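You operate a simulated robot arm through the tools that you are given. There is no shell and no other tool.

The job below is to be done with a simulated robot arm. You get a single attempt, and the scene is never put back.

JOB
Scan slide M-36 at 1200 dpi.
Fine: load it, shut the scanner tray, slide the feed knob to Feed; watch the display; one scan; leave it loaded, the dial set and the scanner on.

It is judged by the outcome, as a careful person would: the job done as asked, and still so three seconds after it is handed in. It fails if anything else is knocked over, pushed out of place, dropped, spilled or broken.

ROBOT AND FRAMES
A 7-joint arm with a fingered hand, fixed in place. Base frame: the origin is at the foot of the arm, x ahead of it, y to its left, z up; the work surface is at about z = 0.8. Readings come in m, rad, newtons and seconds.
With the tool pointing down near the work surface it reaches from about 0.2 to 0.8 m from the base axis. Its first joint turns from -2.897 to 2.897 rad. Payload 4.9 kg.
Tool frame: the origin (TCP) lies between the finger pads and is the grasp point; the fingertips stand 0.032 m ahead of it; z points along the fingers, y is the line along which they close. The gripper opens to 0.192 m. The gripper's body begins 0.089 m behind the TCP. The gripper is a hand of 3 fingers: y runs from the thumb to the fingers, the wrist lies at [0, 0, -0.267] in the tool frame.
Orientation is that of the tool frame in the base frame, as [roll, pitch, yaw] about the fixed x, y, z axes, in that order (R = Rz(yaw) Ry(pitch) Rx(roll)). With the fingers straight down and closing along the base's y, the tool's x points along the base's -x, its y along +y and its z along -z.

CONTROLS
- The arm moves only by the tool apply_moves. Its argument "deltas" is a list that holds one entry, the list of rows, each a list of 6 numbers: the shift along the base's x, y, z in m, then the turn, a rotation vector about the base's x, y, z in rad. In form: [[[dx, dy, dz, wx, wy, wz], ...]]. A call has 1 to 20 rows; each row shifts and turns the commanded pose from where the row before left it. Rows are played at 5 a second. More than 0.05 m and 0.15 rad between two rows, and nothing of the call is played. Where a pose cannot be reached the arm comes as near as it can. A force on the tool above 40 N (or 10 N above the force at the start of the call, whichever is more), or a blocked arm, ends the call early, and 0.2 s more pass. In this call time passes only in rows, and 0.2 s behind the last. It gives the time, the measured TCP pose, the force on the tool (base axes), the opening and the grip force at its end, in the units of the frame above (readings bear some noise), with the torque about the TCP (base axes, N m) and any sound that the robot's microphone picked up, and new pictures: "views" is both (left out), scene, wrist or none.
- Cameras (640 x 400 px; columns grow to the right, rows downward): "scene" is fixed at [0.2198, 0.4988, 1.5398]; the picture's right is [-1.00, 0.01, 0.00], its down [0.01, 0.46, -0.89] and it looks along [-0.01, -0.89, -0.46] (base axes); focal length 359 px, centre (320, 200). "wrist" rides on the gripper at [0.08, -0.046, -0.113] in the tool frame; the picture's right is [0.50, 0.87, 0.00], its down [-0.67, 0.39, -0.63] and it looks along [-0.55, 0.32, 0.78] (tool axes); focal length 226 px, centre (320, 200). There is no depth. A picture from a camera that has moved, and an enlarged one, comes with that camera's place and axes in the base frame and with its lens.
- finger_targets(finger1, finger2, thumb_bend): sets how far each is bent, from 0 (flat) to 100 (curled in); at 30 the hand is open as for a grip, at 70 the pads meet at the TCP. One left out holds its place. A second passes; each finger stops where it meets its share of the squeeze, and holds until it gets a number again. It is the only way to open and close the hand. It gives what a move gives, with no picture; readings hold the bend of each and the force on the fingers (four entries, about 0 where the hand has none), thumb and palm.
- enlarge(camera, box): a new picture of the part [left, top, right, bottom] of that camera's present view, enlarged. No time passes.
- job_done(): hands the job in; it is judged then, once.

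Nothing tells you positions but the pictures and the camera data. Unless the task says otherwise, let go and move clear before handing in.

The tools are called as a command line: name --argument value ..., lists and objects as JSON in quotes. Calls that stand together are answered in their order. apply_moves: Moves the arm, as the interface text tells. Its arguments: {"type":"object","properties":{"deltas":{"type":"array","items":{"type":"array","items":{"type":"array","items":{"type":"number"}}}},"views":{"type":"string","enum":["both","scene","wrist","none"]}},"required":["deltas"]} The other tools are called the same way: finger_targets (finger1, finger2, thumb_bend) moves the fingers one by one; enlarge (camera, box) takes an enlarged picture of a part of a camera's view; job_done () hands the job in.

At the start:

```text
time_s: 0.0
tool_pos: [0.0937, -0.5296, 1.1314]
orientation: [-3.14, 0.001, 3.142]
force: [-0.1, 0.0, 0.2]
ft_torque: [-0.03, -0.01, 0.02]
grip_width: 0.1919
gripper_force: 0.0
shape: jaw
bend: [30.0, 30.0, 30.0]
finger forces: [0.0, 0.0, 0.1, 0.0, 0.0, 0.0]
```

scene: 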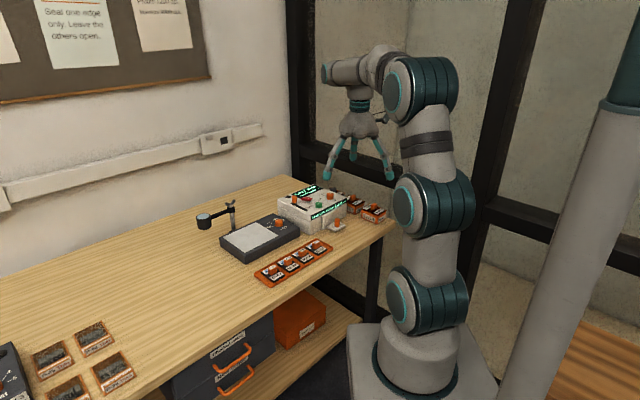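
wrist: 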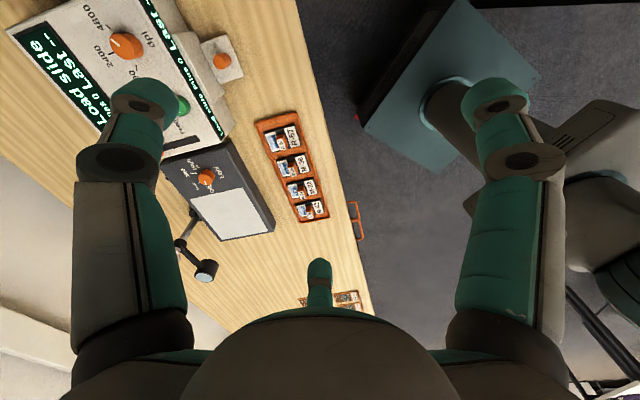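

I see a scanner (white box with a display and dial), a light-table box, a tray of slides, and other items on the bench. I'll enlarge the pictures to read labels before moving.

enlarge --camera "scene" --box '[240, 170, 400, 290]'

enlarge --camera "wrist" --box '[0, 0, 260, 160]'

enlarge --camera "wrist" --box '[160, 100, 360, 300]'

enlarge --camera "scene" --box '[0, 300, 160, 400]'

enlarge --camera "scene" --box '[0, 0, 220, 110]'

```text
3.33 times, centred on (320, 230) of scene
camera zoom: at [0.2198, 0.4988, 1.5398], right [-1.0, 0.01, 0.0], down [0.01, 0.46, -0.89], along [-0.01, -0.89, -0.46], focal length 1196 px, centre (320, 100)
```

zoom: 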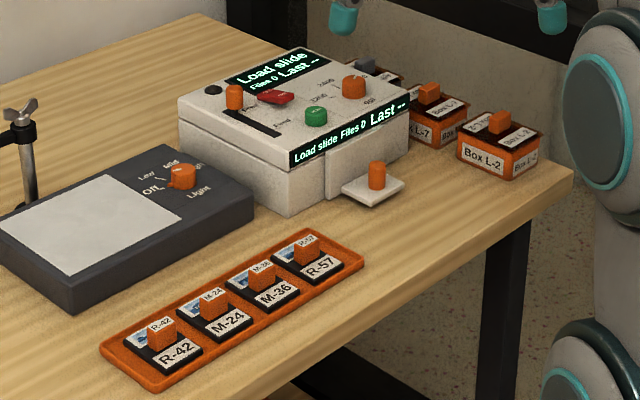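

```text
2.46 times, centred on (130, 80) of wrist
camera zoom: at [0.0132, -0.5772, 1.2444], right [-0.5, 0.87, 0.0], down [0.67, 0.39, 0.63], along [0.55, 0.32, -0.78], focal length 556 px, centre (788, 495)
```

zoom: 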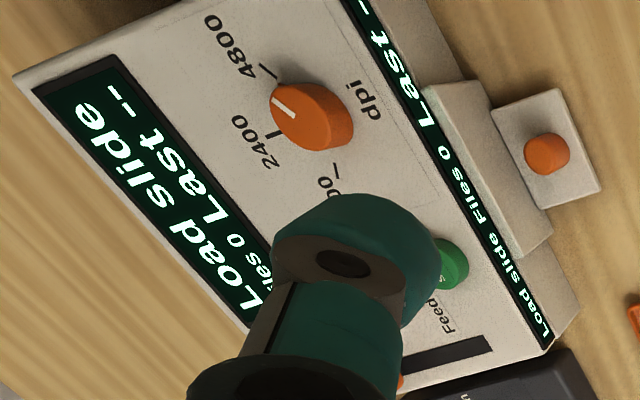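

```text
2.00 times, centred on (260, 200) of wrist
camera zoom: at [0.0132, -0.5772, 1.2444], right [-0.5, 0.87, 0.0], down [0.67, 0.39, 0.63], along [0.55, 0.32, -0.78], focal length 452 px, centre (440, 200)
```

zoom: 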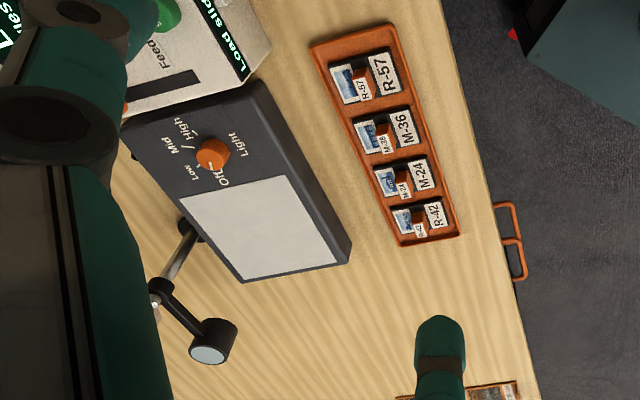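

```text
4.00 times, centred on (80, 350) of scene
camera zoom: at [0.2198, 0.4988, 1.5398], right [-1.0, 0.01, 0.0], down [0.01, 0.46, -0.89], along [-0.01, -0.89, -0.46], focal length 1435 px, centre (1280, -400)
```

zoom: 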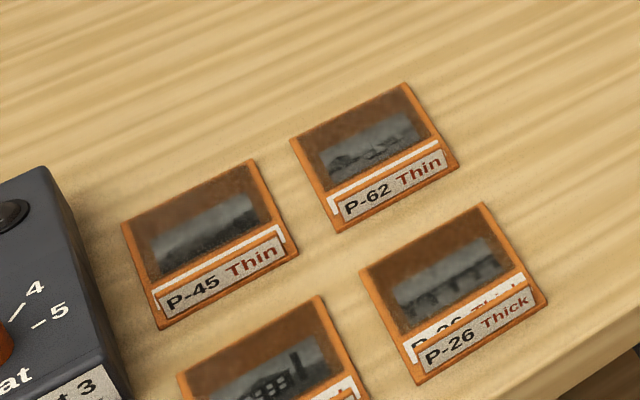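

```text
2.91 times, centred on (110, 55) of scene
camera zoom: at [0.2198, 0.4988, 1.5398], right [-1.0, 0.01, 0.0], down [0.01, 0.46, -0.89], along [-0.01, -0.89, -0.46], focal length 1044 px, centre (931, 622)
```

zoom: 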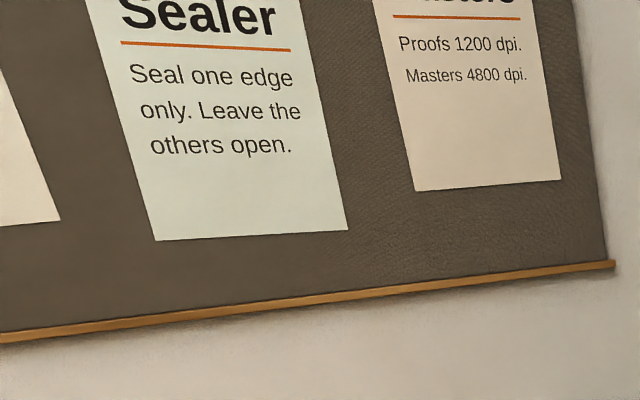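

The scanner has its tray out, a dpi dial, a green button, a slot with an orange knob and something red. I'll zoom in further for detail.

enlarge --camera "scene" --box '[280, 178, 352, 223]'

enlarge --camera "scene" --box '[296, 190, 346, 221]'

enlarge --camera "scene" --box '[250, 230, 340, 290]'

enlarge --camera "scene" --box '[318, 210, 358, 236]'

```text
8.89 times, centred on (316, 200) of scene
camera zoom: at [0.2198, 0.4988, 1.5398], right [-1.0, 0.01, 0.0], down [0.01, 0.46, -0.89], along [-0.01, -0.89, -0.46], focal length 3188 px, centre (356, 196)
```

zoom: 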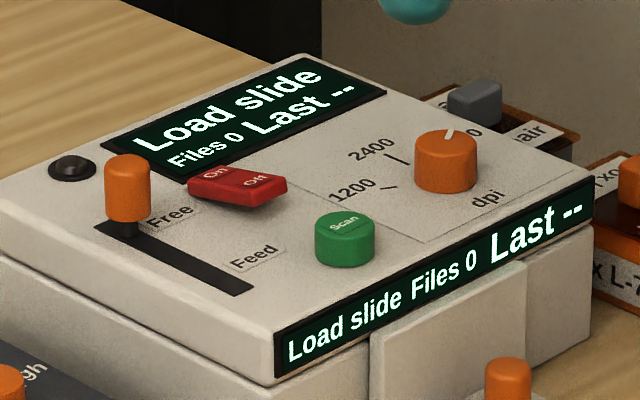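

```text
12.80 times, centred on (321, 206) of scene
camera zoom: at [0.2198, 0.4988, 1.5398], right [-1.0, 0.01, 0.0], down [0.01, 0.46, -0.89], along [-0.01, -0.89, -0.46], focal length 4591 px, centre (307, 130)
```

zoom: 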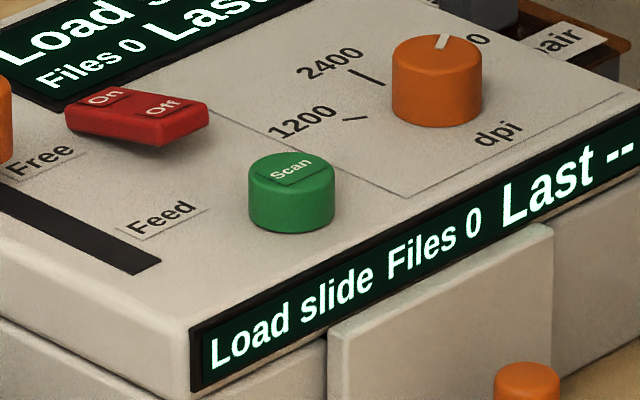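

```text
6.67 times, centred on (295, 260) of scene
camera zoom: at [0.2198, 0.4988, 1.5398], right [-1.0, 0.01, 0.0], down [0.01, 0.46, -0.89], along [-0.01, -0.89, -0.46], focal length 2391 px, centre (487, -200)
```

zoom: 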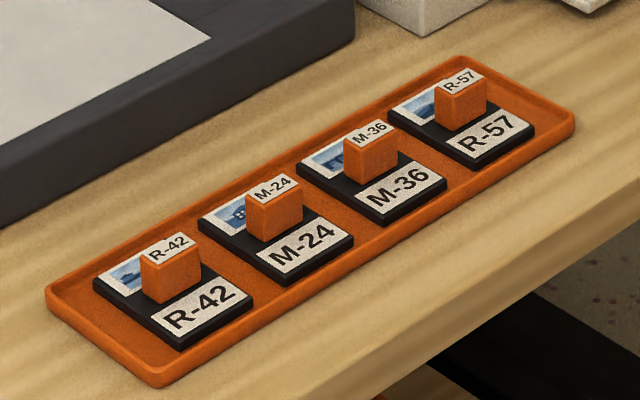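

```text
15.38 times, centred on (338, 223) of scene
camera zoom: at [0.2198, 0.4988, 1.5398], right [-1.0, 0.01, 0.0], down [0.01, 0.46, -0.89], along [-0.01, -0.89, -0.46], focal length 5519 px, centre (43, -154)
```

zoom: 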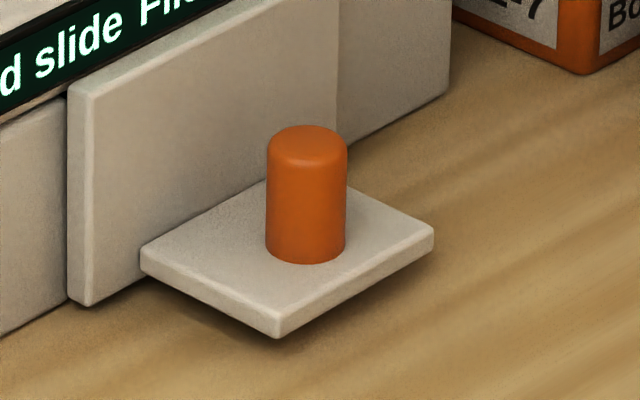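

The scanner sits at the right end of the bench (turned about 45° to the base), dial near (0.165, -0.78), tray knob near (0.14, -0.69), M-36's handle near (0.267, -0.498). I'll turn the hand -135° in yaw, up high, to line up with the bench and get a close look at the scanner.

apply_moves --deltas '[[[0.008, -0.001, 0.003, 0, 0, -0.147], [0.008, -0.001, 0.003, 0, 0, -0.147], [0.008, -0.001, 0.003, 0, 0, -0.147], [0.008, -0.001, 0.003, 0, 0, -0.147], [0.008, -0.001, 0.003, 0, 0, -0.147], [0.008, -0.001, 0.003, 0, 0, -0.147], [0.008, -0.001, 0.003, 0, 0, -0.147], [0.008, -0.001, 0.003, 0, 0, -0.147], [0.008, -0.001, 0, 0, 0, -0.147], [0.008, -0.001, 0, 0, 0, -0.147], [0.008, -0.001, 0, 0, 0, -0.147], [0.008, -0.001, 0, 0, 0, -0.147], [0.008, -0.001, 0, 0, 0, -0.147], [0.008, -0.001, 0, 0, 0, -0.147], [0.008, -0.001, 0, 0, 0, -0.147], [0.008, -0.001, 0, 0, 0, -0.147]]]'

```text
time_s: 3.4
tool_pos: [0.2207, -0.5454, 1.1551]
orientation: [3.141, 0.0, 0.786]
force: [0.3, 0.5, -0.1]
ft_torque: [-0.01, 0.01, -0.01]
grip_width: 0.1919
gripper_force: 0.1
shape: jaw
bend: [30.0, 30.0, 30.0]
finger forces: [0.0, 0.0, 0.0, 0.0, 0.1, 0.0]
camera wrist: at [0.2444, -0.4575, 1.2684], right [0.97, -0.26, 0.0], down [-0.2, -0.75, 0.63], along [-0.16, -0.61, -0.78], focal length 226 px, centre (320, 200)
```

scene: 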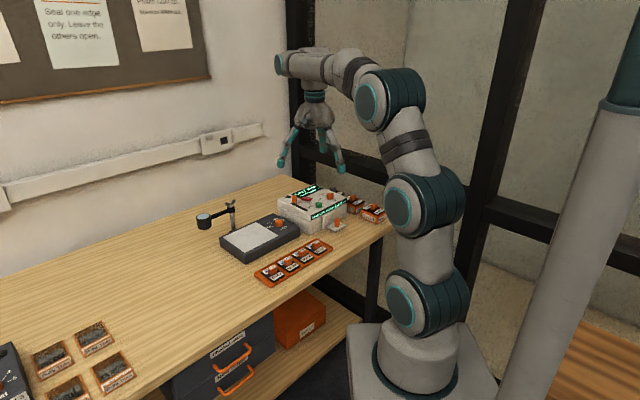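
wrist: 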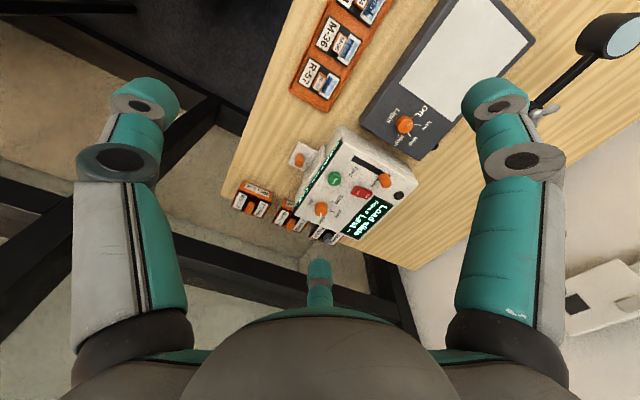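

The view is clear now. I'll enlarge the scanner and slide tray from here to measure things.

enlarge --camera "wrist" --box '[270, 120, 430, 250]'

enlarge --camera "wrist" --box '[280, 0, 400, 115]'

```text
3.08 times, centred on (350, 185) of wrist
camera zoom: at [0.2444, -0.4575, 1.2684], right [0.97, -0.26, 0.0], down [-0.2, -0.75, 0.63], along [-0.16, -0.61, -0.78], focal length 696 px, centre (228, 246)
```

zoom: 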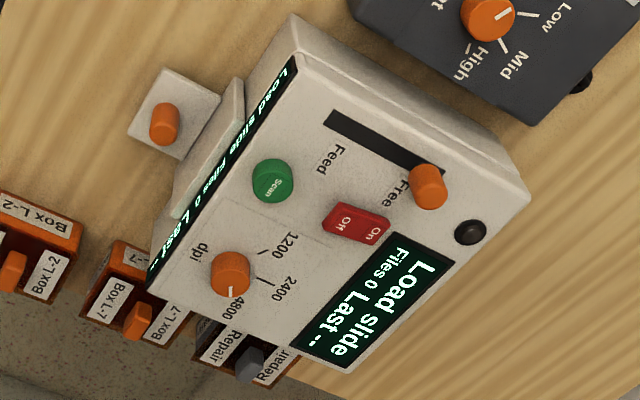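

```text
3.48 times, centred on (340, 58) of wrist
camera zoom: at [0.2444, -0.4575, 1.2684], right [0.97, -0.26, 0.0], down [-0.2, -0.75, 0.63], along [-0.16, -0.61, -0.78], focal length 786 px, centre (250, 696)
```

zoom: 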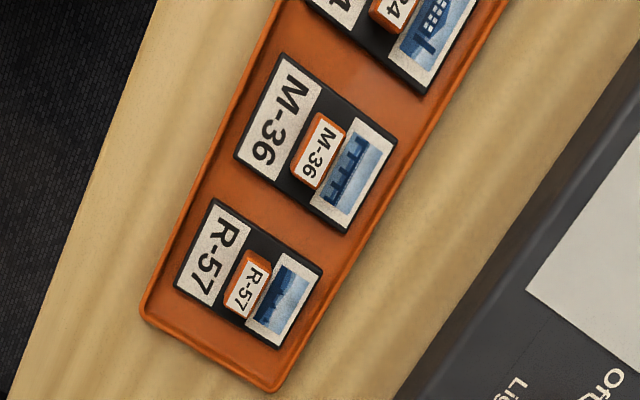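

Measured: tray knob top ≈ (0.140, -0.683, 0.847), Scan button top ≈ (0.21, -0.696, 0.91), dial top ≈ (0.162, -0.777, 0.906), feed knob top ≈ (0.302, -0.724, 0.927), scanner top at z ≈ 0.896. The tray looks shut, so I must pull it open first. Next I calibrate the finger opening in free air.

finger_targets --finger1 57 --finger2 57 --thumb_bend 57

enlarge --camera "wrist" --box '[0, 0, 640, 400]'

enlarge --camera "scene" --box '[260, 40, 400, 180]'

```text
time_s: 4.4
tool_pos: [0.2208, -0.5453, 1.1551]
orientation: [3.14, 0.0, 0.789]
force: [-0.4, 0.4, 1.3]
ft_torque: [0.03, -0.02, -0.02]
grip_width: 0.0591
gripper_force: 0.2
shape: fingers
bend: [56.0, 56.0, 56.0]
finger forces: [0.1, 0.1, 0.0, 0.0, 0.0, 0.1]
```

```text
1.00 times, centred on (320, 200) of wrist (not enlarged: the box is as wide or as high as the picture)
camera zoom: at [0.2441, -0.4575, 1.2684], right [0.97, -0.25, 0.0], down [-0.2, -0.75, 0.63], along [-0.16, -0.61, -0.78], focal length 226 px, centre (320, 200)
```

zoom: 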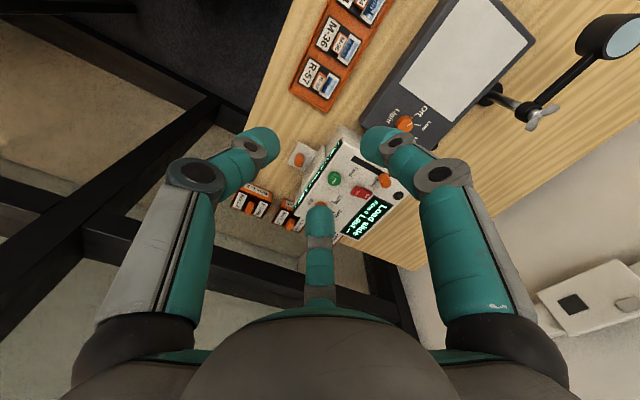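

```text
2.86 times, centred on (330, 110) of scene
camera zoom: at [0.2198, 0.4988, 1.5398], right [-1.0, 0.01, 0.0], down [0.01, 0.46, -0.89], along [-0.01, -0.89, -0.46], focal length 1025 px, centre (291, 457)
```

zoom: 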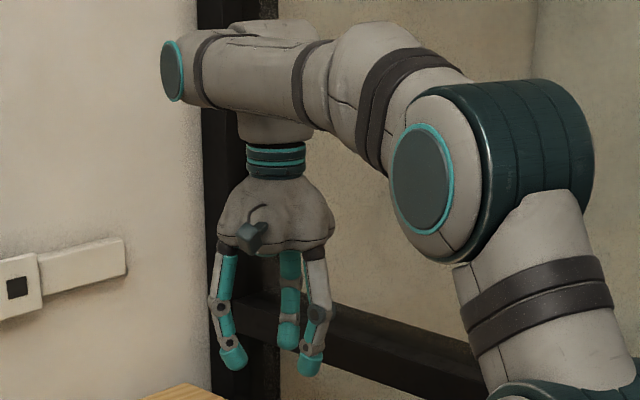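

At bend 56 the finger spacing is 59 mm. The mid-knuckles bulge outward, so a top-down grip on the tray knob would hit the scanner front. Instead I'll use one finger at bend 30, where its last link is about vertical, as a peg behind the knob. I'll turn the hand +60° so that finger sits on the scanner side, then hover.

finger_targets --finger1 30 --finger2 30 --thumb_bend 30

apply_moves --deltas '[[[-0.0174, -0.0099, -0.019, 0, 0, 0.131], [-0.0174, -0.0099, -0.019, 0, 0, 0.131], [-0.0174, -0.0099, -0.019, 0, 0, 0.131], [-0.0174, -0.0099, -0.019, 0, 0, 0.131], [-0.0174, -0.0099, -0.019, 0, 0, 0.131], [-0.0174, -0.0099, -0.019, 0, 0, 0.131], [-0.0174, -0.0099, -0.019, 0, 0, 0.131], [-0.0174, -0.0099, -0.019, 0, 0, 0.131]]]'

```text
time_s: 5.4
tool_pos: [0.2201, -0.5454, 1.1541]
orientation: [-3.141, 0.0, 0.79]
force: [-0.3, 0.1, 1.0]
ft_torque: [0.0, 0.01, -0.01]
grip_width: 0.1674
gripper_force: 0.0
shape: fingers
bend: [30.0, 30.0, 30.0]
finger forces: [0.0, 0.0, 0.0, 0.0, 0.0, 0.0]
```

```text
time_s: 7.2
tool_pos: [0.0827, -0.6258, 1.0026]
orientation: [-3.142, 0.0, 1.842]
force: [-0.1, -0.1, 0.1]
ft_torque: [0.02, 0.04, -0.02]
grip_width: 0.1676
gripper_force: 0.0
shape: fingers
bend: [30.0, 30.0, 30.0]
finger forces: [0.0, 0.1, 0.1, 0.0, 0.0, 0.1]
camera wrist: at [0.0168, -0.5619, 1.116], right [0.7, 0.71, 0.0], down [0.55, -0.54, 0.63], along [0.45, -0.44, -0.77], focal length 226 px, centre (320, 200)
```

scene: 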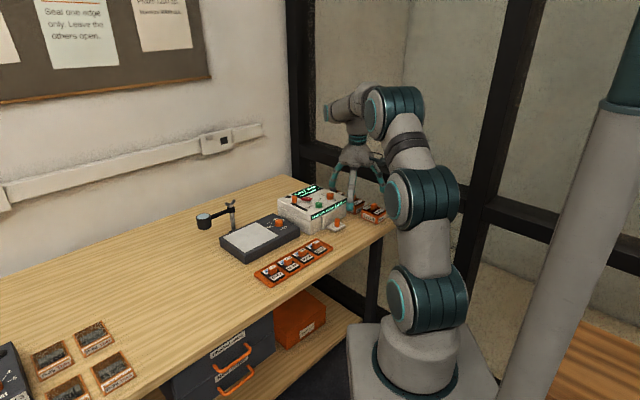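
wrist: 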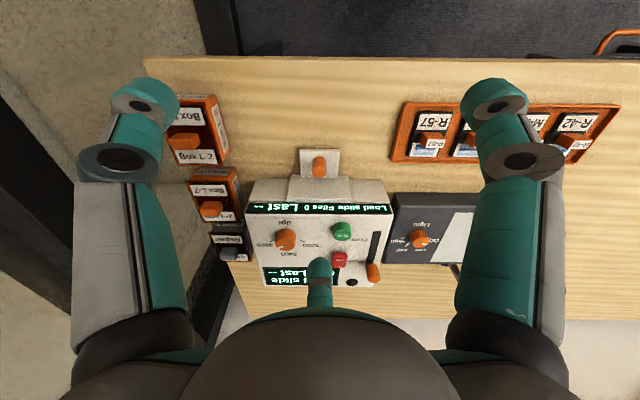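

The scanner is now squared up in the wrist view, with the tray knob and the far finger in the same column. I'll zoom to measure the knob and the peg finger precisely.

enlarge --camera "wrist" --box '[240, 130, 400, 230]'

enlarge --camera "wrist" --box '[240, 210, 400, 310]'

enlarge --camera "scene" --box '[290, 130, 400, 240]'

```text
4.00 times, centred on (320, 180) of wrist
camera zoom: at [0.0168, -0.5619, 1.116], right [0.7, 0.71, 0.0], down [0.55, -0.54, 0.63], along [0.45, -0.44, -0.77], focal length 904 px, centre (320, 280)
```

zoom: 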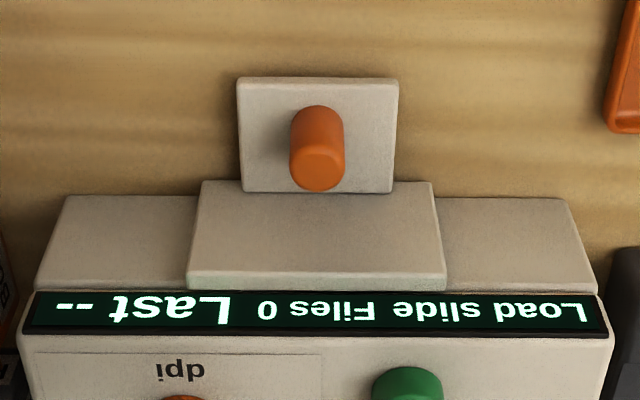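

```text
4.00 times, centred on (320, 260) of wrist
camera zoom: at [0.0168, -0.5619, 1.116], right [0.7, 0.71, 0.0], down [0.55, -0.54, 0.63], along [0.45, -0.44, -0.77], focal length 904 px, centre (320, -40)
```

zoom: 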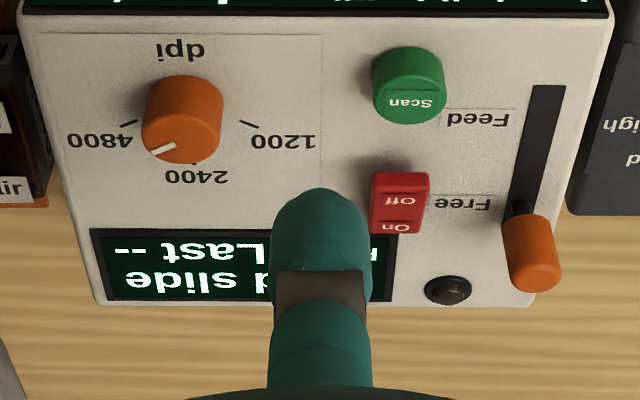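

```text
3.64 times, centred on (345, 185) of scene
camera zoom: at [0.2198, 0.4988, 1.5398], right [-1.0, 0.01, 0.0], down [0.01, 0.46, -0.89], along [-0.01, -0.89, -0.46], focal length 1304 px, centre (229, 254)
```

zoom: 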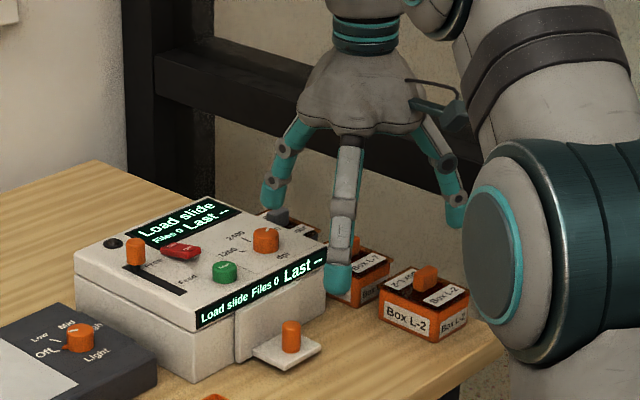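

The gap behind the tray knob is about 15 mm. I estimate the finger is vertical near bend 42, so I'll set both fingers to that and check its geometry.

finger_targets --finger1 42 --finger2 42

enlarge --camera "wrist" --box '[220, 120, 420, 320]'

enlarge --camera "wrist" --box '[400, 60, 600, 200]'

enlarge --camera "scene" --box '[320, 130, 400, 220]'

```text
time_s: 8.2
tool_pos: [0.0801, -0.6258, 1.0028]
orientation: [3.141, 0.001, 1.838]
force: [-0.5, -0.6, 0.0]
ft_torque: [-0.03, 0.02, 0.03]
grip_width: 0.1443
gripper_force: 0.0
shape: fingers
bend: [42.0, 42.0, 30.0]
finger forces: [0.0, 0.0, 0.0, 0.0, 0.0, 0.0]
```

```text
2.00 times, centred on (320, 220) of wrist
camera zoom: at [0.0171, -0.5615, 1.1161], right [0.7, 0.71, 0.0], down [0.55, -0.54, 0.63], along [0.45, -0.44, -0.78], focal length 452 px, centre (320, 160)
```

zoom: 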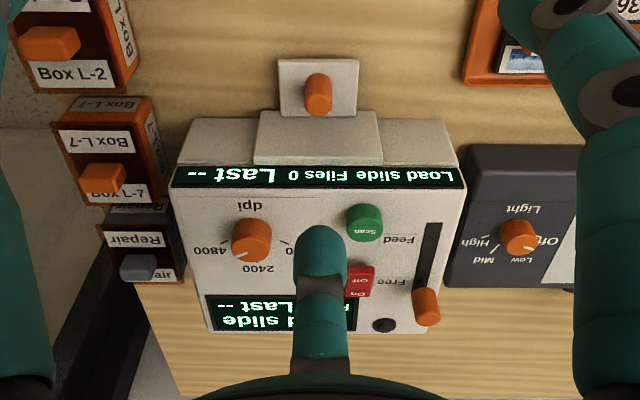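

```text
2.86 times, centred on (500, 130) of wrist
camera zoom: at [0.0171, -0.5615, 1.1161], right [0.7, 0.71, 0.0], down [0.55, -0.54, 0.63], along [0.45, -0.44, -0.78], focal length 646 px, centre (-194, 400)
```

zoom: 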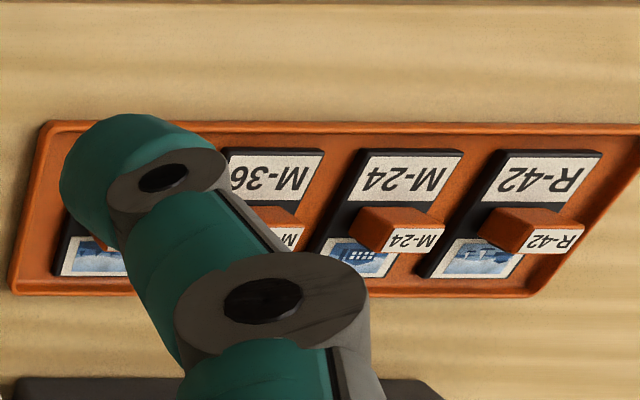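

```text
4.44 times, centred on (360, 175) of scene
camera zoom: at [0.2198, 0.4988, 1.5398], right [-1.0, 0.01, 0.0], down [0.01, 0.46, -0.89], along [-0.01, -0.89, -0.46], focal length 1594 px, centre (142, 311)
```

zoom: 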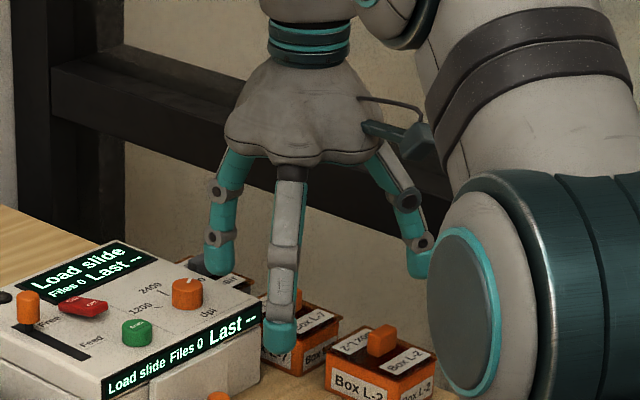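

The finger is now close to vertical. I'll move it 13 mm toward the scanner and down to hover just above the gap, then check.

apply_moves --deltas '[[[0.0031, -0.003, -0.03, 0, 0, 0], [0.0031, -0.003, -0.03, 0, 0, 0], [0.0031, -0.003, -0.03, 0, 0, 0], [0, 0, 0, 0, 0, 0]]]'

enlarge --camera "wrist" --box '[240, 160, 400, 260]'

enlarge --camera "scene" --box '[305, 170, 375, 240]'

```text
time_s: 9.2
tool_pos: [0.0916, -0.6361, 0.9116]
orientation: [3.14, -0.001, 1.839]
force: [0.1, 0.3, -0.2]
ft_torque: [0.0, -0.01, 0.01]
grip_width: 0.1444
gripper_force: 0.1
shape: fingers
bend: [42.0, 42.0, 30.0]
finger forces: [0.0, 0.1, 0.0, 0.1, 0.0, 0.0]
camera wrist: at [0.0256, -0.5714, 1.0251], right [0.7, 0.71, 0.0], down [0.55, -0.54, 0.63], along [0.45, -0.44, -0.78], focal length 226 px, centre (320, 200)
```

scene: 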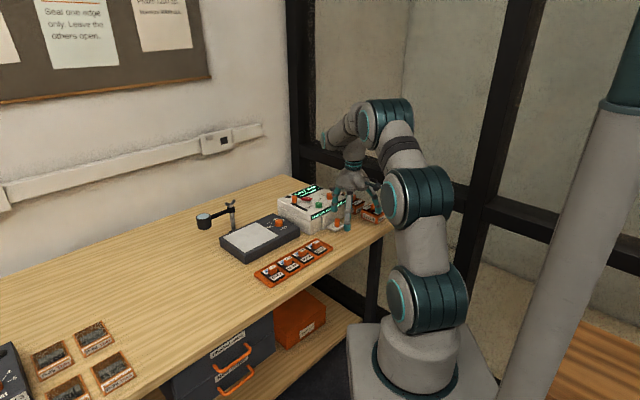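
wrist: 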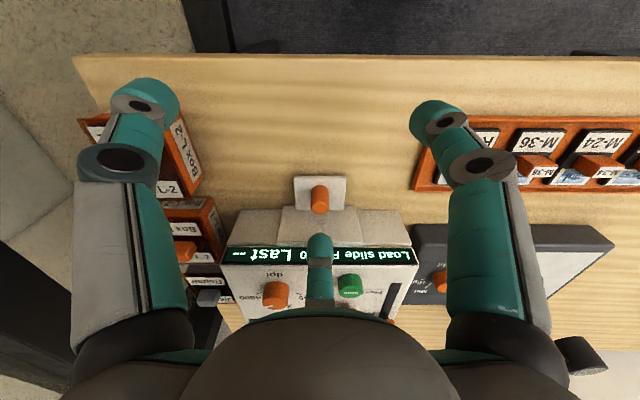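

```text
4.00 times, centred on (320, 210) of wrist
camera zoom: at [0.0256, -0.5714, 1.0251], right [0.7, 0.71, 0.0], down [0.55, -0.54, 0.63], along [0.45, -0.44, -0.78], focal length 904 px, centre (320, 160)
```

zoom: 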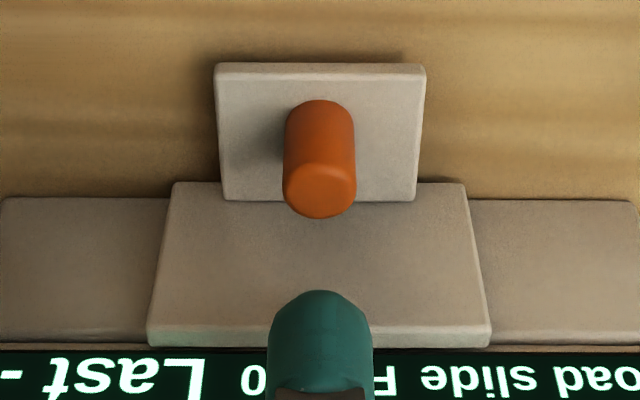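

```text
5.71 times, centred on (340, 205) of scene
camera zoom: at [0.2198, 0.4988, 1.5398], right [-1.0, 0.01, 0.0], down [0.01, 0.46, -0.89], along [-0.01, -0.89, -0.46], focal length 2050 px, centre (206, 171)
```

zoom: 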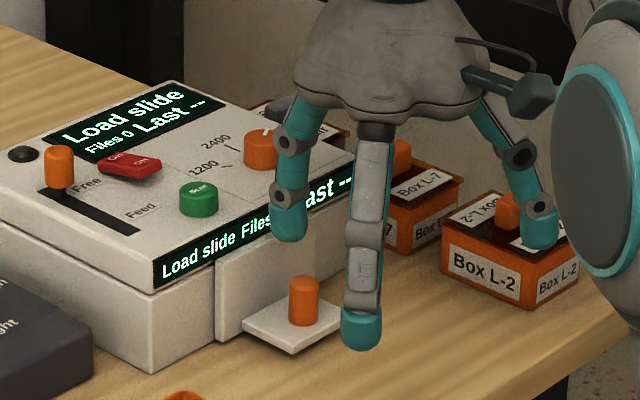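

The visual finger looks about 20 mm thick, too fat for the 15 mm gap, so I'll change plan: grip the knob with all three fingers, thumb on the front side, the hand tilted about 20° so the knuckles clear the scanner front. I'll rise, turn back -60°, and tilt.

apply_moves --deltas '[[[0, 0, 0.045, 0, 0, 0], [0, 0, 0.045, 0, 0, 0], [0.0041, -0.0041, 0, 0, 0, -0.131], [0.0041, -0.0041, 0, 0, 0, -0.131], [0.0041, -0.0041, 0, 0, 0, -0.131], [0.0041, -0.0041, 0, 0, 0, -0.131], [0.0041, -0.0041, 0, 0, 0, -0.131], [0.0041, -0.0041, 0, 0, 0, -0.131], [0.0041, -0.0041, 0, 0, 0, -0.131], [0.0041, -0.0041, 0, 0, 0, -0.13], [0, 0, 0, -0.082, -0.083, 0], [0, 0, 0, -0.082, -0.083, 0], [0, 0, 0, -0.082, -0.083, 0], [0, 0, 0, 0, 0, 0]]]' --views "none"

finger_targets --finger1 60 --finger2 60 --thumb_bend 58

enlarge --camera "wrist" --box '[160, 50, 480, 250]'

enlarge --camera "scene" --box '[295, 130, 395, 240]'

```text
time_s: 12.2
tool_pos: [0.1239, -0.668, 1.0021]
orientation: [2.792, -0.001, 0.791]
force: [0.3, -0.2, -0.1]
ft_torque: [-0.01, -0.01, 0.03]
grip_width: 0.1446
gripper_force: 0.0
shape: fingers
bend: [42.0, 42.0, 30.0]
finger forces: [0.1, 0.0, 0.0, 0.1, 0.0, 0.1]
```

```text
time_s: 13.2
tool_pos: [0.1236, -0.6684, 1.0033]
orientation: [2.793, 0.0, 0.791]
force: [-0.9, -0.3, 0.6]
ft_torque: [-0.01, -0.03, 0.01]
grip_width: 0.0488
gripper_force: 0.0
shape: fingers
bend: [60.0, 60.0, 57.0]
finger forces: [0.1, 0.0, 0.0, 0.1, 0.1, 0.1]
```

```text
2.00 times, centred on (320, 150) of wrist
camera zoom: at [0.1213, -0.5542, 1.0935], right [0.93, -0.22, 0.3], down [-0.37, -0.58, 0.73], along [0.02, -0.78, -0.62], focal length 452 px, centre (320, 300)
```

zoom: 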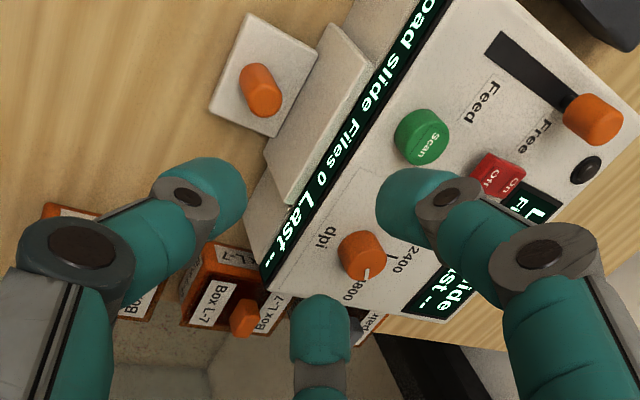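

```text
3.64 times, centred on (345, 185) of scene
camera zoom: at [0.2198, 0.4988, 1.5398], right [-1.0, 0.01, 0.0], down [0.01, 0.46, -0.89], along [-0.01, -0.89, -0.46], focal length 1304 px, centre (229, 254)
```

zoom: 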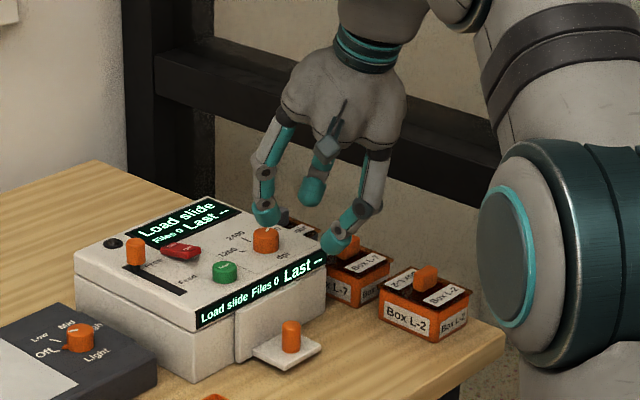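

The hand is tilted with the thumb on the front side. I'll lower it to just above the knob and check alignment.

apply_moves --deltas '[[[0, 0, -0.035, 0, 0, 0], [0, 0, -0.035, 0, 0, 0], [0, 0, -0.03, 0, 0, 0], [0, 0, 0, 0, 0, 0]]]'

enlarge --camera "wrist" --box '[200, 90, 440, 250]'

enlarge --camera "scene" --box '[300, 160, 380, 240]'

```text
time_s: 14.2
tool_pos: [0.1231, -0.668, 0.9039]
orientation: [2.791, 0.0, 0.792]
force: [-1.2, 0.7, 0.3]
ft_torque: [-0.01, 0.02, -0.01]
grip_width: 0.0486
gripper_force: 0.1
shape: fingers
bend: [60.0, 60.0, 57.0]
finger forces: [0.1, 0.1, 0.1, 0.1, 0.0, 0.1]
camera wrist: at [0.1207, -0.5547, 0.9943], right [0.93, -0.22, 0.3], down [-0.37, -0.58, 0.73], along [0.02, -0.78, -0.62], focal length 226 px, centre (320, 200)
```

scene: 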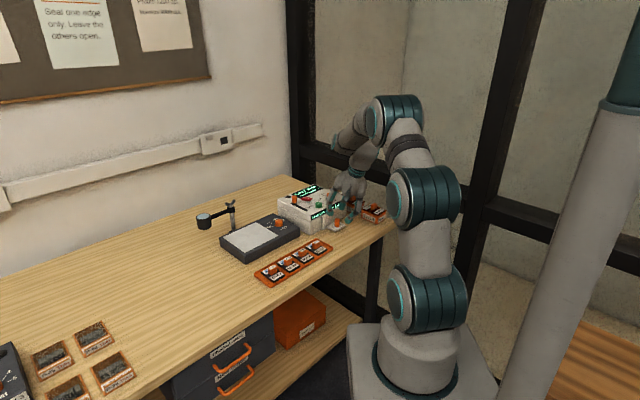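
wrist: 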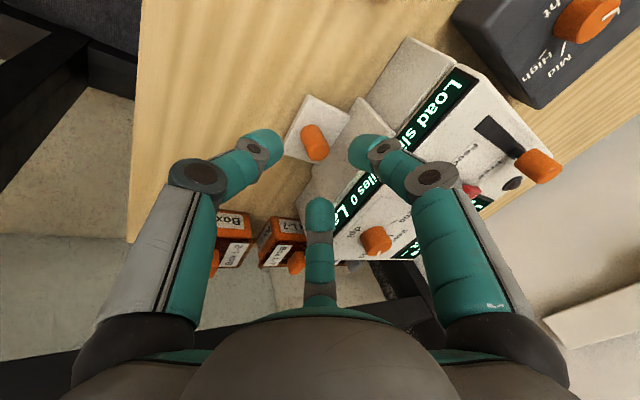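

```text
2.50 times, centred on (320, 170) of wrist
camera zoom: at [0.1207, -0.5547, 0.9943], right [0.93, -0.22, 0.3], down [-0.37, -0.58, 0.73], along [0.02, -0.78, -0.62], focal length 565 px, centre (320, 275)
```

zoom: 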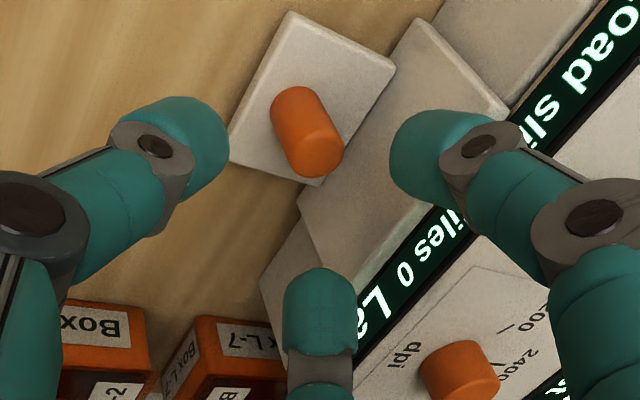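

```text
5.00 times, centred on (340, 200) of scene
camera zoom: at [0.2198, 0.4988, 1.5398], right [-1.0, 0.01, 0.0], down [0.01, 0.46, -0.89], along [-0.01, -0.89, -0.46], focal length 1794 px, centre (220, 200)
```

zoom: 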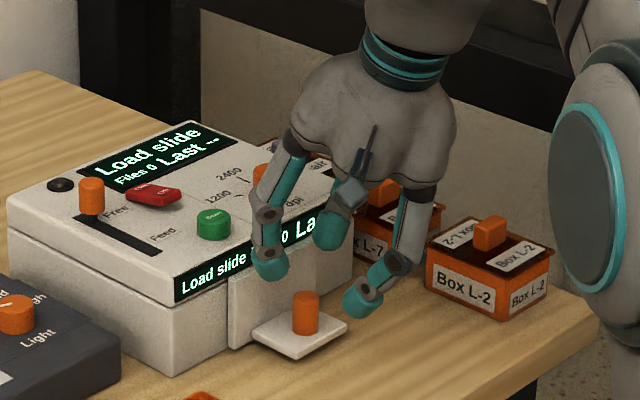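

The knob sits centrally between the three fingertips as predicted. I'll descend the remaining 37 mm, backing off 3 mm from the scanner, then close gently.

apply_moves --deltas '[[[-0.002, 0.002, -0.013, 0, 0, 0], [0, 0, -0.013, 0, 0, 0], [0, 0, -0.011, 0, 0, 0], [0, 0, 0, 0, 0, 0]]]'

enlarge --camera "wrist" --box '[200, 90, 440, 250]'

enlarge --camera "scene" --box '[300, 160, 380, 240]'

```text
time_s: 15.2
tool_pos: [0.1212, -0.6675, 0.8662]
orientation: [2.791, -0.001, 0.791]
force: [0.7, -0.2, 0.4]
ft_torque: [0.0, -0.04, 0.0]
grip_width: 0.0485
gripper_force: 0.1
shape: fingers
bend: [60.0, 60.0, 57.0]
finger forces: [0.1, 0.0, 0.0, 0.1, 0.0, 0.0]
camera wrist: at [0.1189, -0.5524, 0.9575], right [0.93, -0.22, 0.3], down [-0.37, -0.58, 0.73], along [0.02, -0.78, -0.62], focal length 226 px, centre (320, 200)
```

scene: 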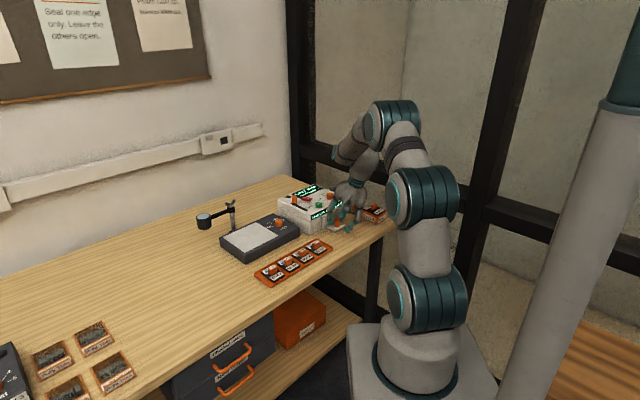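
wrist: 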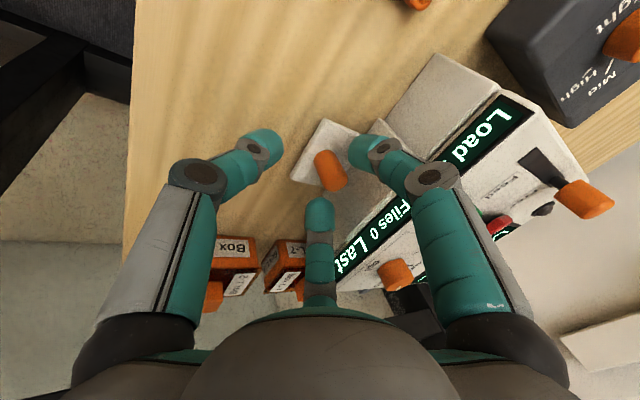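

```text
2.50 times, centred on (320, 170) of wrist
camera zoom: at [0.1189, -0.5524, 0.9575], right [0.93, -0.22, 0.3], down [-0.37, -0.58, 0.73], along [0.02, -0.78, -0.62], focal length 565 px, centre (320, 275)
```

zoom: 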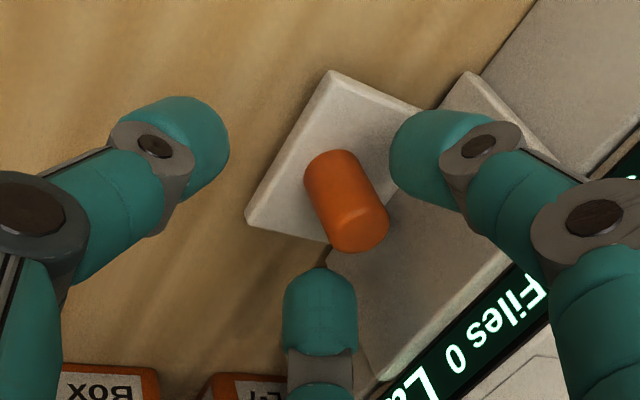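

```text
5.00 times, centred on (340, 200) of scene
camera zoom: at [0.2198, 0.4988, 1.5398], right [-1.0, 0.01, 0.0], down [0.01, 0.46, -0.89], along [-0.01, -0.89, -0.46], focal length 1794 px, centre (220, 200)
```

zoom: 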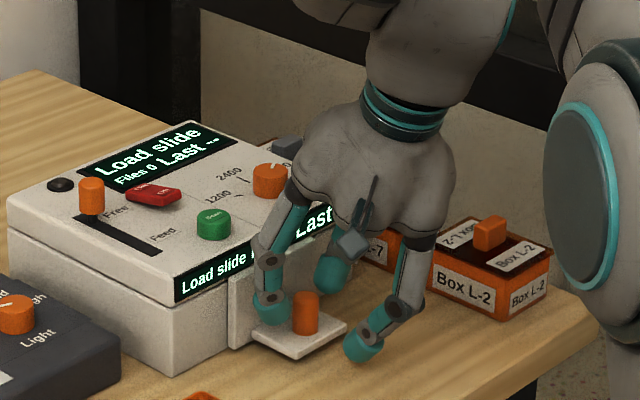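

The knob is between the fingers with no contact. I'll close the fingers around it.

finger_targets --finger1 67 --finger2 67 --thumb_bend 69

enlarge --camera "wrist" --box '[200, 90, 440, 250]'

enlarge --camera "scene" --box '[300, 160, 380, 240]'

```text
time_s: 16.2
tool_pos: [0.1212, -0.6657, 0.8673]
orientation: [2.792, 0.0, 0.79]
force: [-0.1, 0.3, 0.6]
ft_torque: [0.01, 0.0, -0.01]
grip_width: 0.0127
gripper_force: 1.1
shape: fingers
bend: [66.0, 66.0, 69.0]
finger forces: [1.4, 1.3, 0.0, 0.0, 0.0, 0.0]
```

```text
2.50 times, centred on (320, 170) of wrist
camera zoom: at [0.119, -0.5524, 0.9577], right [0.93, -0.22, 0.3], down [-0.37, -0.58, 0.73], along [0.02, -0.78, -0.62], focal length 565 px, centre (320, 275)
```

zoom: 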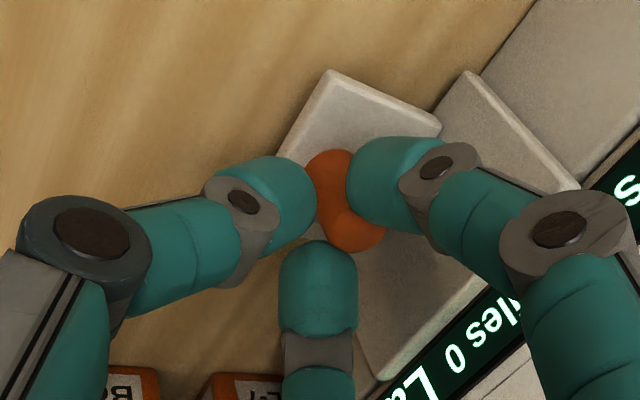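

```text
5.00 times, centred on (340, 200) of scene
camera zoom: at [0.2198, 0.4988, 1.5398], right [-1.0, 0.01, 0.0], down [0.01, 0.46, -0.89], along [-0.01, -0.89, -0.46], focal length 1794 px, centre (220, 200)
```

zoom: 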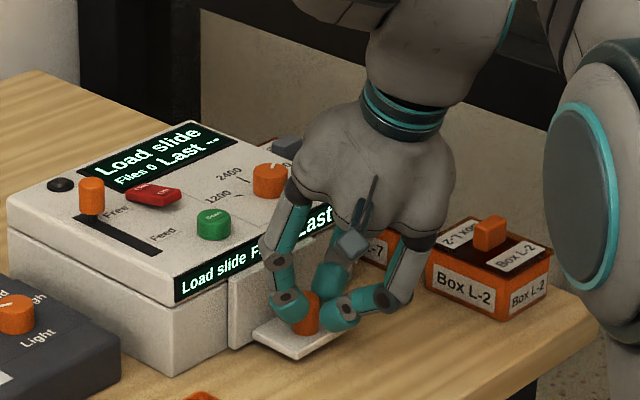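

Both fingers are touching the knob from behind (1.4 N each). I'll bring the thumb in a little more, then pull the tray out toward the front in small steps.

finger_targets --finger1 69 --finger2 69 --thumb_bend 76

apply_moves --deltas '[[[-0.0036, 0.0035, 0, 0, 0, 0], [-0.0036, 0.0035, 0, 0, 0, 0], [-0.0036, 0.0035, 0, 0, 0, 0], [-0.0036, 0.0035, 0, 0, 0, 0], [0, 0, 0, 0, 0, 0]]]'

enlarge --camera "scene" --box '[300, 160, 380, 240]'

```text
time_s: 17.2
tool_pos: [0.1219, -0.666, 0.8671]
orientation: [2.79, -0.001, 0.791]
force: [0.0, -1.3, 1.3]
ft_torque: [-0.02, -0.05, 0.01]
grip_width: 0.0055
gripper_force: 3.1
shape: fingers
bend: [66.0, 67.0, 76.0]
finger forces: [2.9, 2.5, 0.0, 0.0, 0.0, 0.0]
```

```text
time_s: 18.4
tool_pos: [0.1073, -0.6515, 0.8667]
orientation: [2.791, 0.0, 0.791]
force: [0.2, 0.0, -0.1]
ft_torque: [0.0, 0.01, -0.03]
grip_width: 0.0031
gripper_force: 0.0
shape: fingers
bend: [67.0, 67.0, 76.0]
finger forces: [0.1, 0.1, 0.0, 0.0, 0.1, 0.0]
camera wrist: at [0.1048, -0.5379, 0.957], right [0.93, -0.22, 0.3], down [-0.37, -0.58, 0.73], along [0.02, -0.78, -0.62], focal length 226 px, centre (320, 200)
```

scene: 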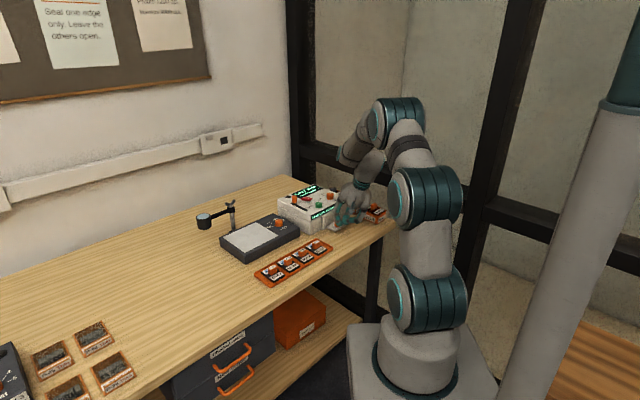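
wrist: 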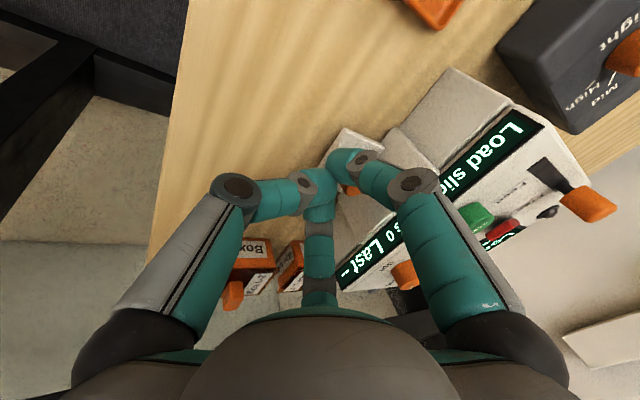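

```text
5.00 times, centred on (340, 200) of scene
camera zoom: at [0.2198, 0.4988, 1.5398], right [-1.0, 0.01, 0.0], down [0.01, 0.46, -0.89], along [-0.01, -0.89, -0.46], focal length 1794 px, centre (220, 200)
```

zoom: 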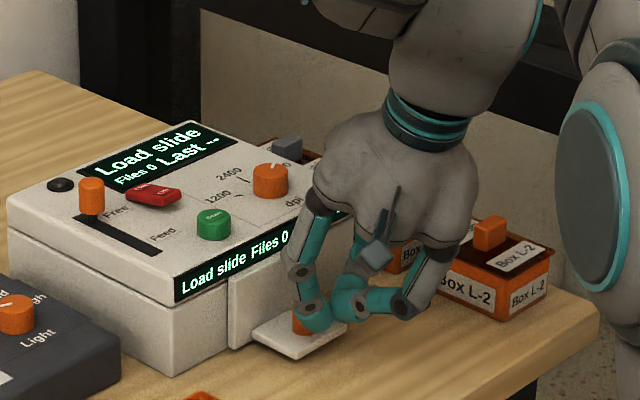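

The hand slid off the knob and the tray hasn't moved. I'll look closer before retrying.

enlarge --camera "wrist" --box '[240, 90, 480, 250]'

enlarge --camera "scene" --box '[318, 200, 358, 240]'

```text
2.50 times, centred on (360, 170) of wrist
camera zoom: at [0.1048, -0.5379, 0.957], right [0.93, -0.22, 0.3], down [-0.37, -0.58, 0.73], along [0.02, -0.78, -0.62], focal length 565 px, centre (220, 275)
```

zoom: 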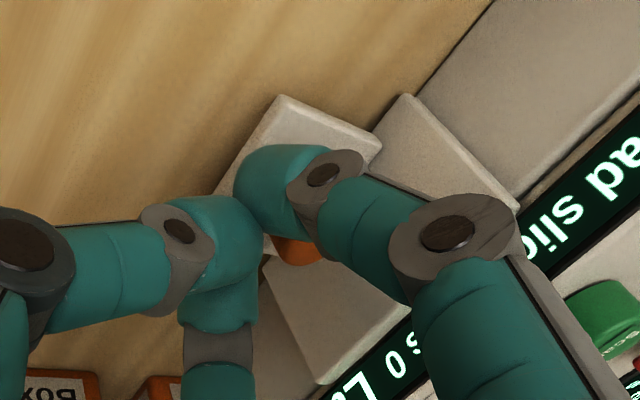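

```text
10.00 times, centred on (338, 220) of scene
camera zoom: at [0.2198, 0.4988, 1.5398], right [-1.0, 0.01, 0.0], down [0.01, 0.46, -0.89], along [-0.01, -0.89, -0.46], focal length 3587 px, centre (140, 0)
```

zoom: 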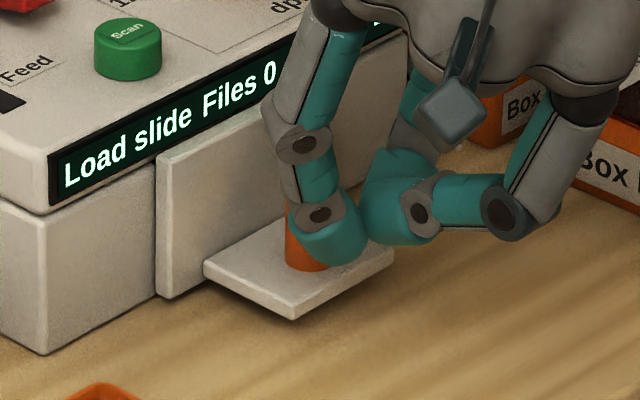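

The fingers only squeeze gently at low targets and the knob was off-center toward the fingers, so it slipped out. I'll lift, reopen, and regrip with the knob centered and a firmer squeeze.

apply_moves --deltas '[[[-0.002, 0.002, 0.015, 0, 0, 0], [0, 0, 0.03, 0, 0, 0], [0, 0, 0, 0, 0, 0]]]' --views "none"

finger_targets --finger1 60 --finger2 60 --thumb_bend 59

apply_moves --deltas '[[[0.008, -0.008, 0, 0, 0, 0], [0.0084, -0.008, 0, 0, 0, 0], [0, 0, -0.015, 0, 0, 0], [0, 0, -0.015, 0, 0, 0], [0, 0, -0.015, 0, 0, 0], [0, 0, 0, 0, 0, 0]]]' --views "wrist"

finger_targets --finger1 64 --finger2 64 --thumb_bend 60

enlarge --camera "wrist" --box '[200, 90, 440, 250]'

```text
time_s: 19.2
tool_pos: [0.1059, -0.6514, 0.9133]
orientation: [2.791, 0.0, 0.791]
force: [0.8, -1.0, -0.7]
ft_torque: [-0.03, -0.03, -0.03]
grip_width: 0.003
gripper_force: 0.0
shape: fingers
bend: [67.0, 67.0, 76.0]
finger forces: [0.1, 0.0, 0.0, 0.1, 0.0, 0.0]
```

```text
time_s: 20.2
tool_pos: [0.1057, -0.65, 0.9134]
orientation: [2.792, 0.0, 0.791]
force: [-0.2, -0.4, -0.1]
ft_torque: [0.04, 0.0, 0.04]
grip_width: 0.0434
gripper_force: 0.1
shape: fingers
bend: [60.0, 60.0, 59.0]
finger forces: [0.0, 0.1, 0.1, 0.1, 0.1, 0.0]
```

```text
time_s: 21.6
tool_pos: [0.1212, -0.6658, 0.8671]
orientation: [2.791, 0.002, 0.793]
force: [0.1, -0.2, -0.7]
ft_torque: [0.0, 0.04, 0.03]
grip_width: 0.0435
gripper_force: 0.0
shape: fingers
bend: [60.0, 60.0, 59.0]
finger forces: [0.0, 0.0, 0.0, 0.1, 0.0, 0.0]
camera wrist: at [0.1188, -0.552, 0.9567], right [0.93, -0.22, 0.3], down [-0.37, -0.58, 0.73], along [0.02, -0.78, -0.62], focal length 226 px, centre (320, 200)
```

wrist: 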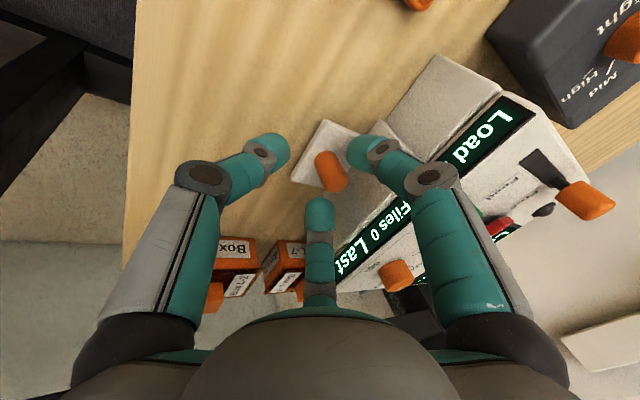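

```text
time_s: 22.6
tool_pos: [0.1204, -0.666, 0.8673]
orientation: [2.791, -0.001, 0.792]
force: [0.8, -0.3, 0.1]
ft_torque: [0.01, 0.03, 0.02]
grip_width: 0.0342
gripper_force: 0.2
shape: fingers
bend: [64.0, 64.0, 60.0]
finger forces: [0.0, 0.0, 0.0, 0.0, 0.1, 0.0]
```

```text
2.50 times, centred on (320, 170) of wrist
camera zoom: at [0.1188, -0.552, 0.9568], right [0.93, -0.22, 0.3], down [-0.37, -0.58, 0.73], along [0.02, -0.78, -0.62], focal length 565 px, centre (320, 275)
```

zoom: 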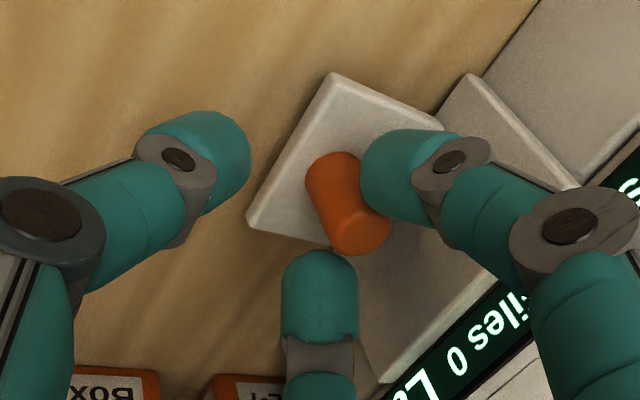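

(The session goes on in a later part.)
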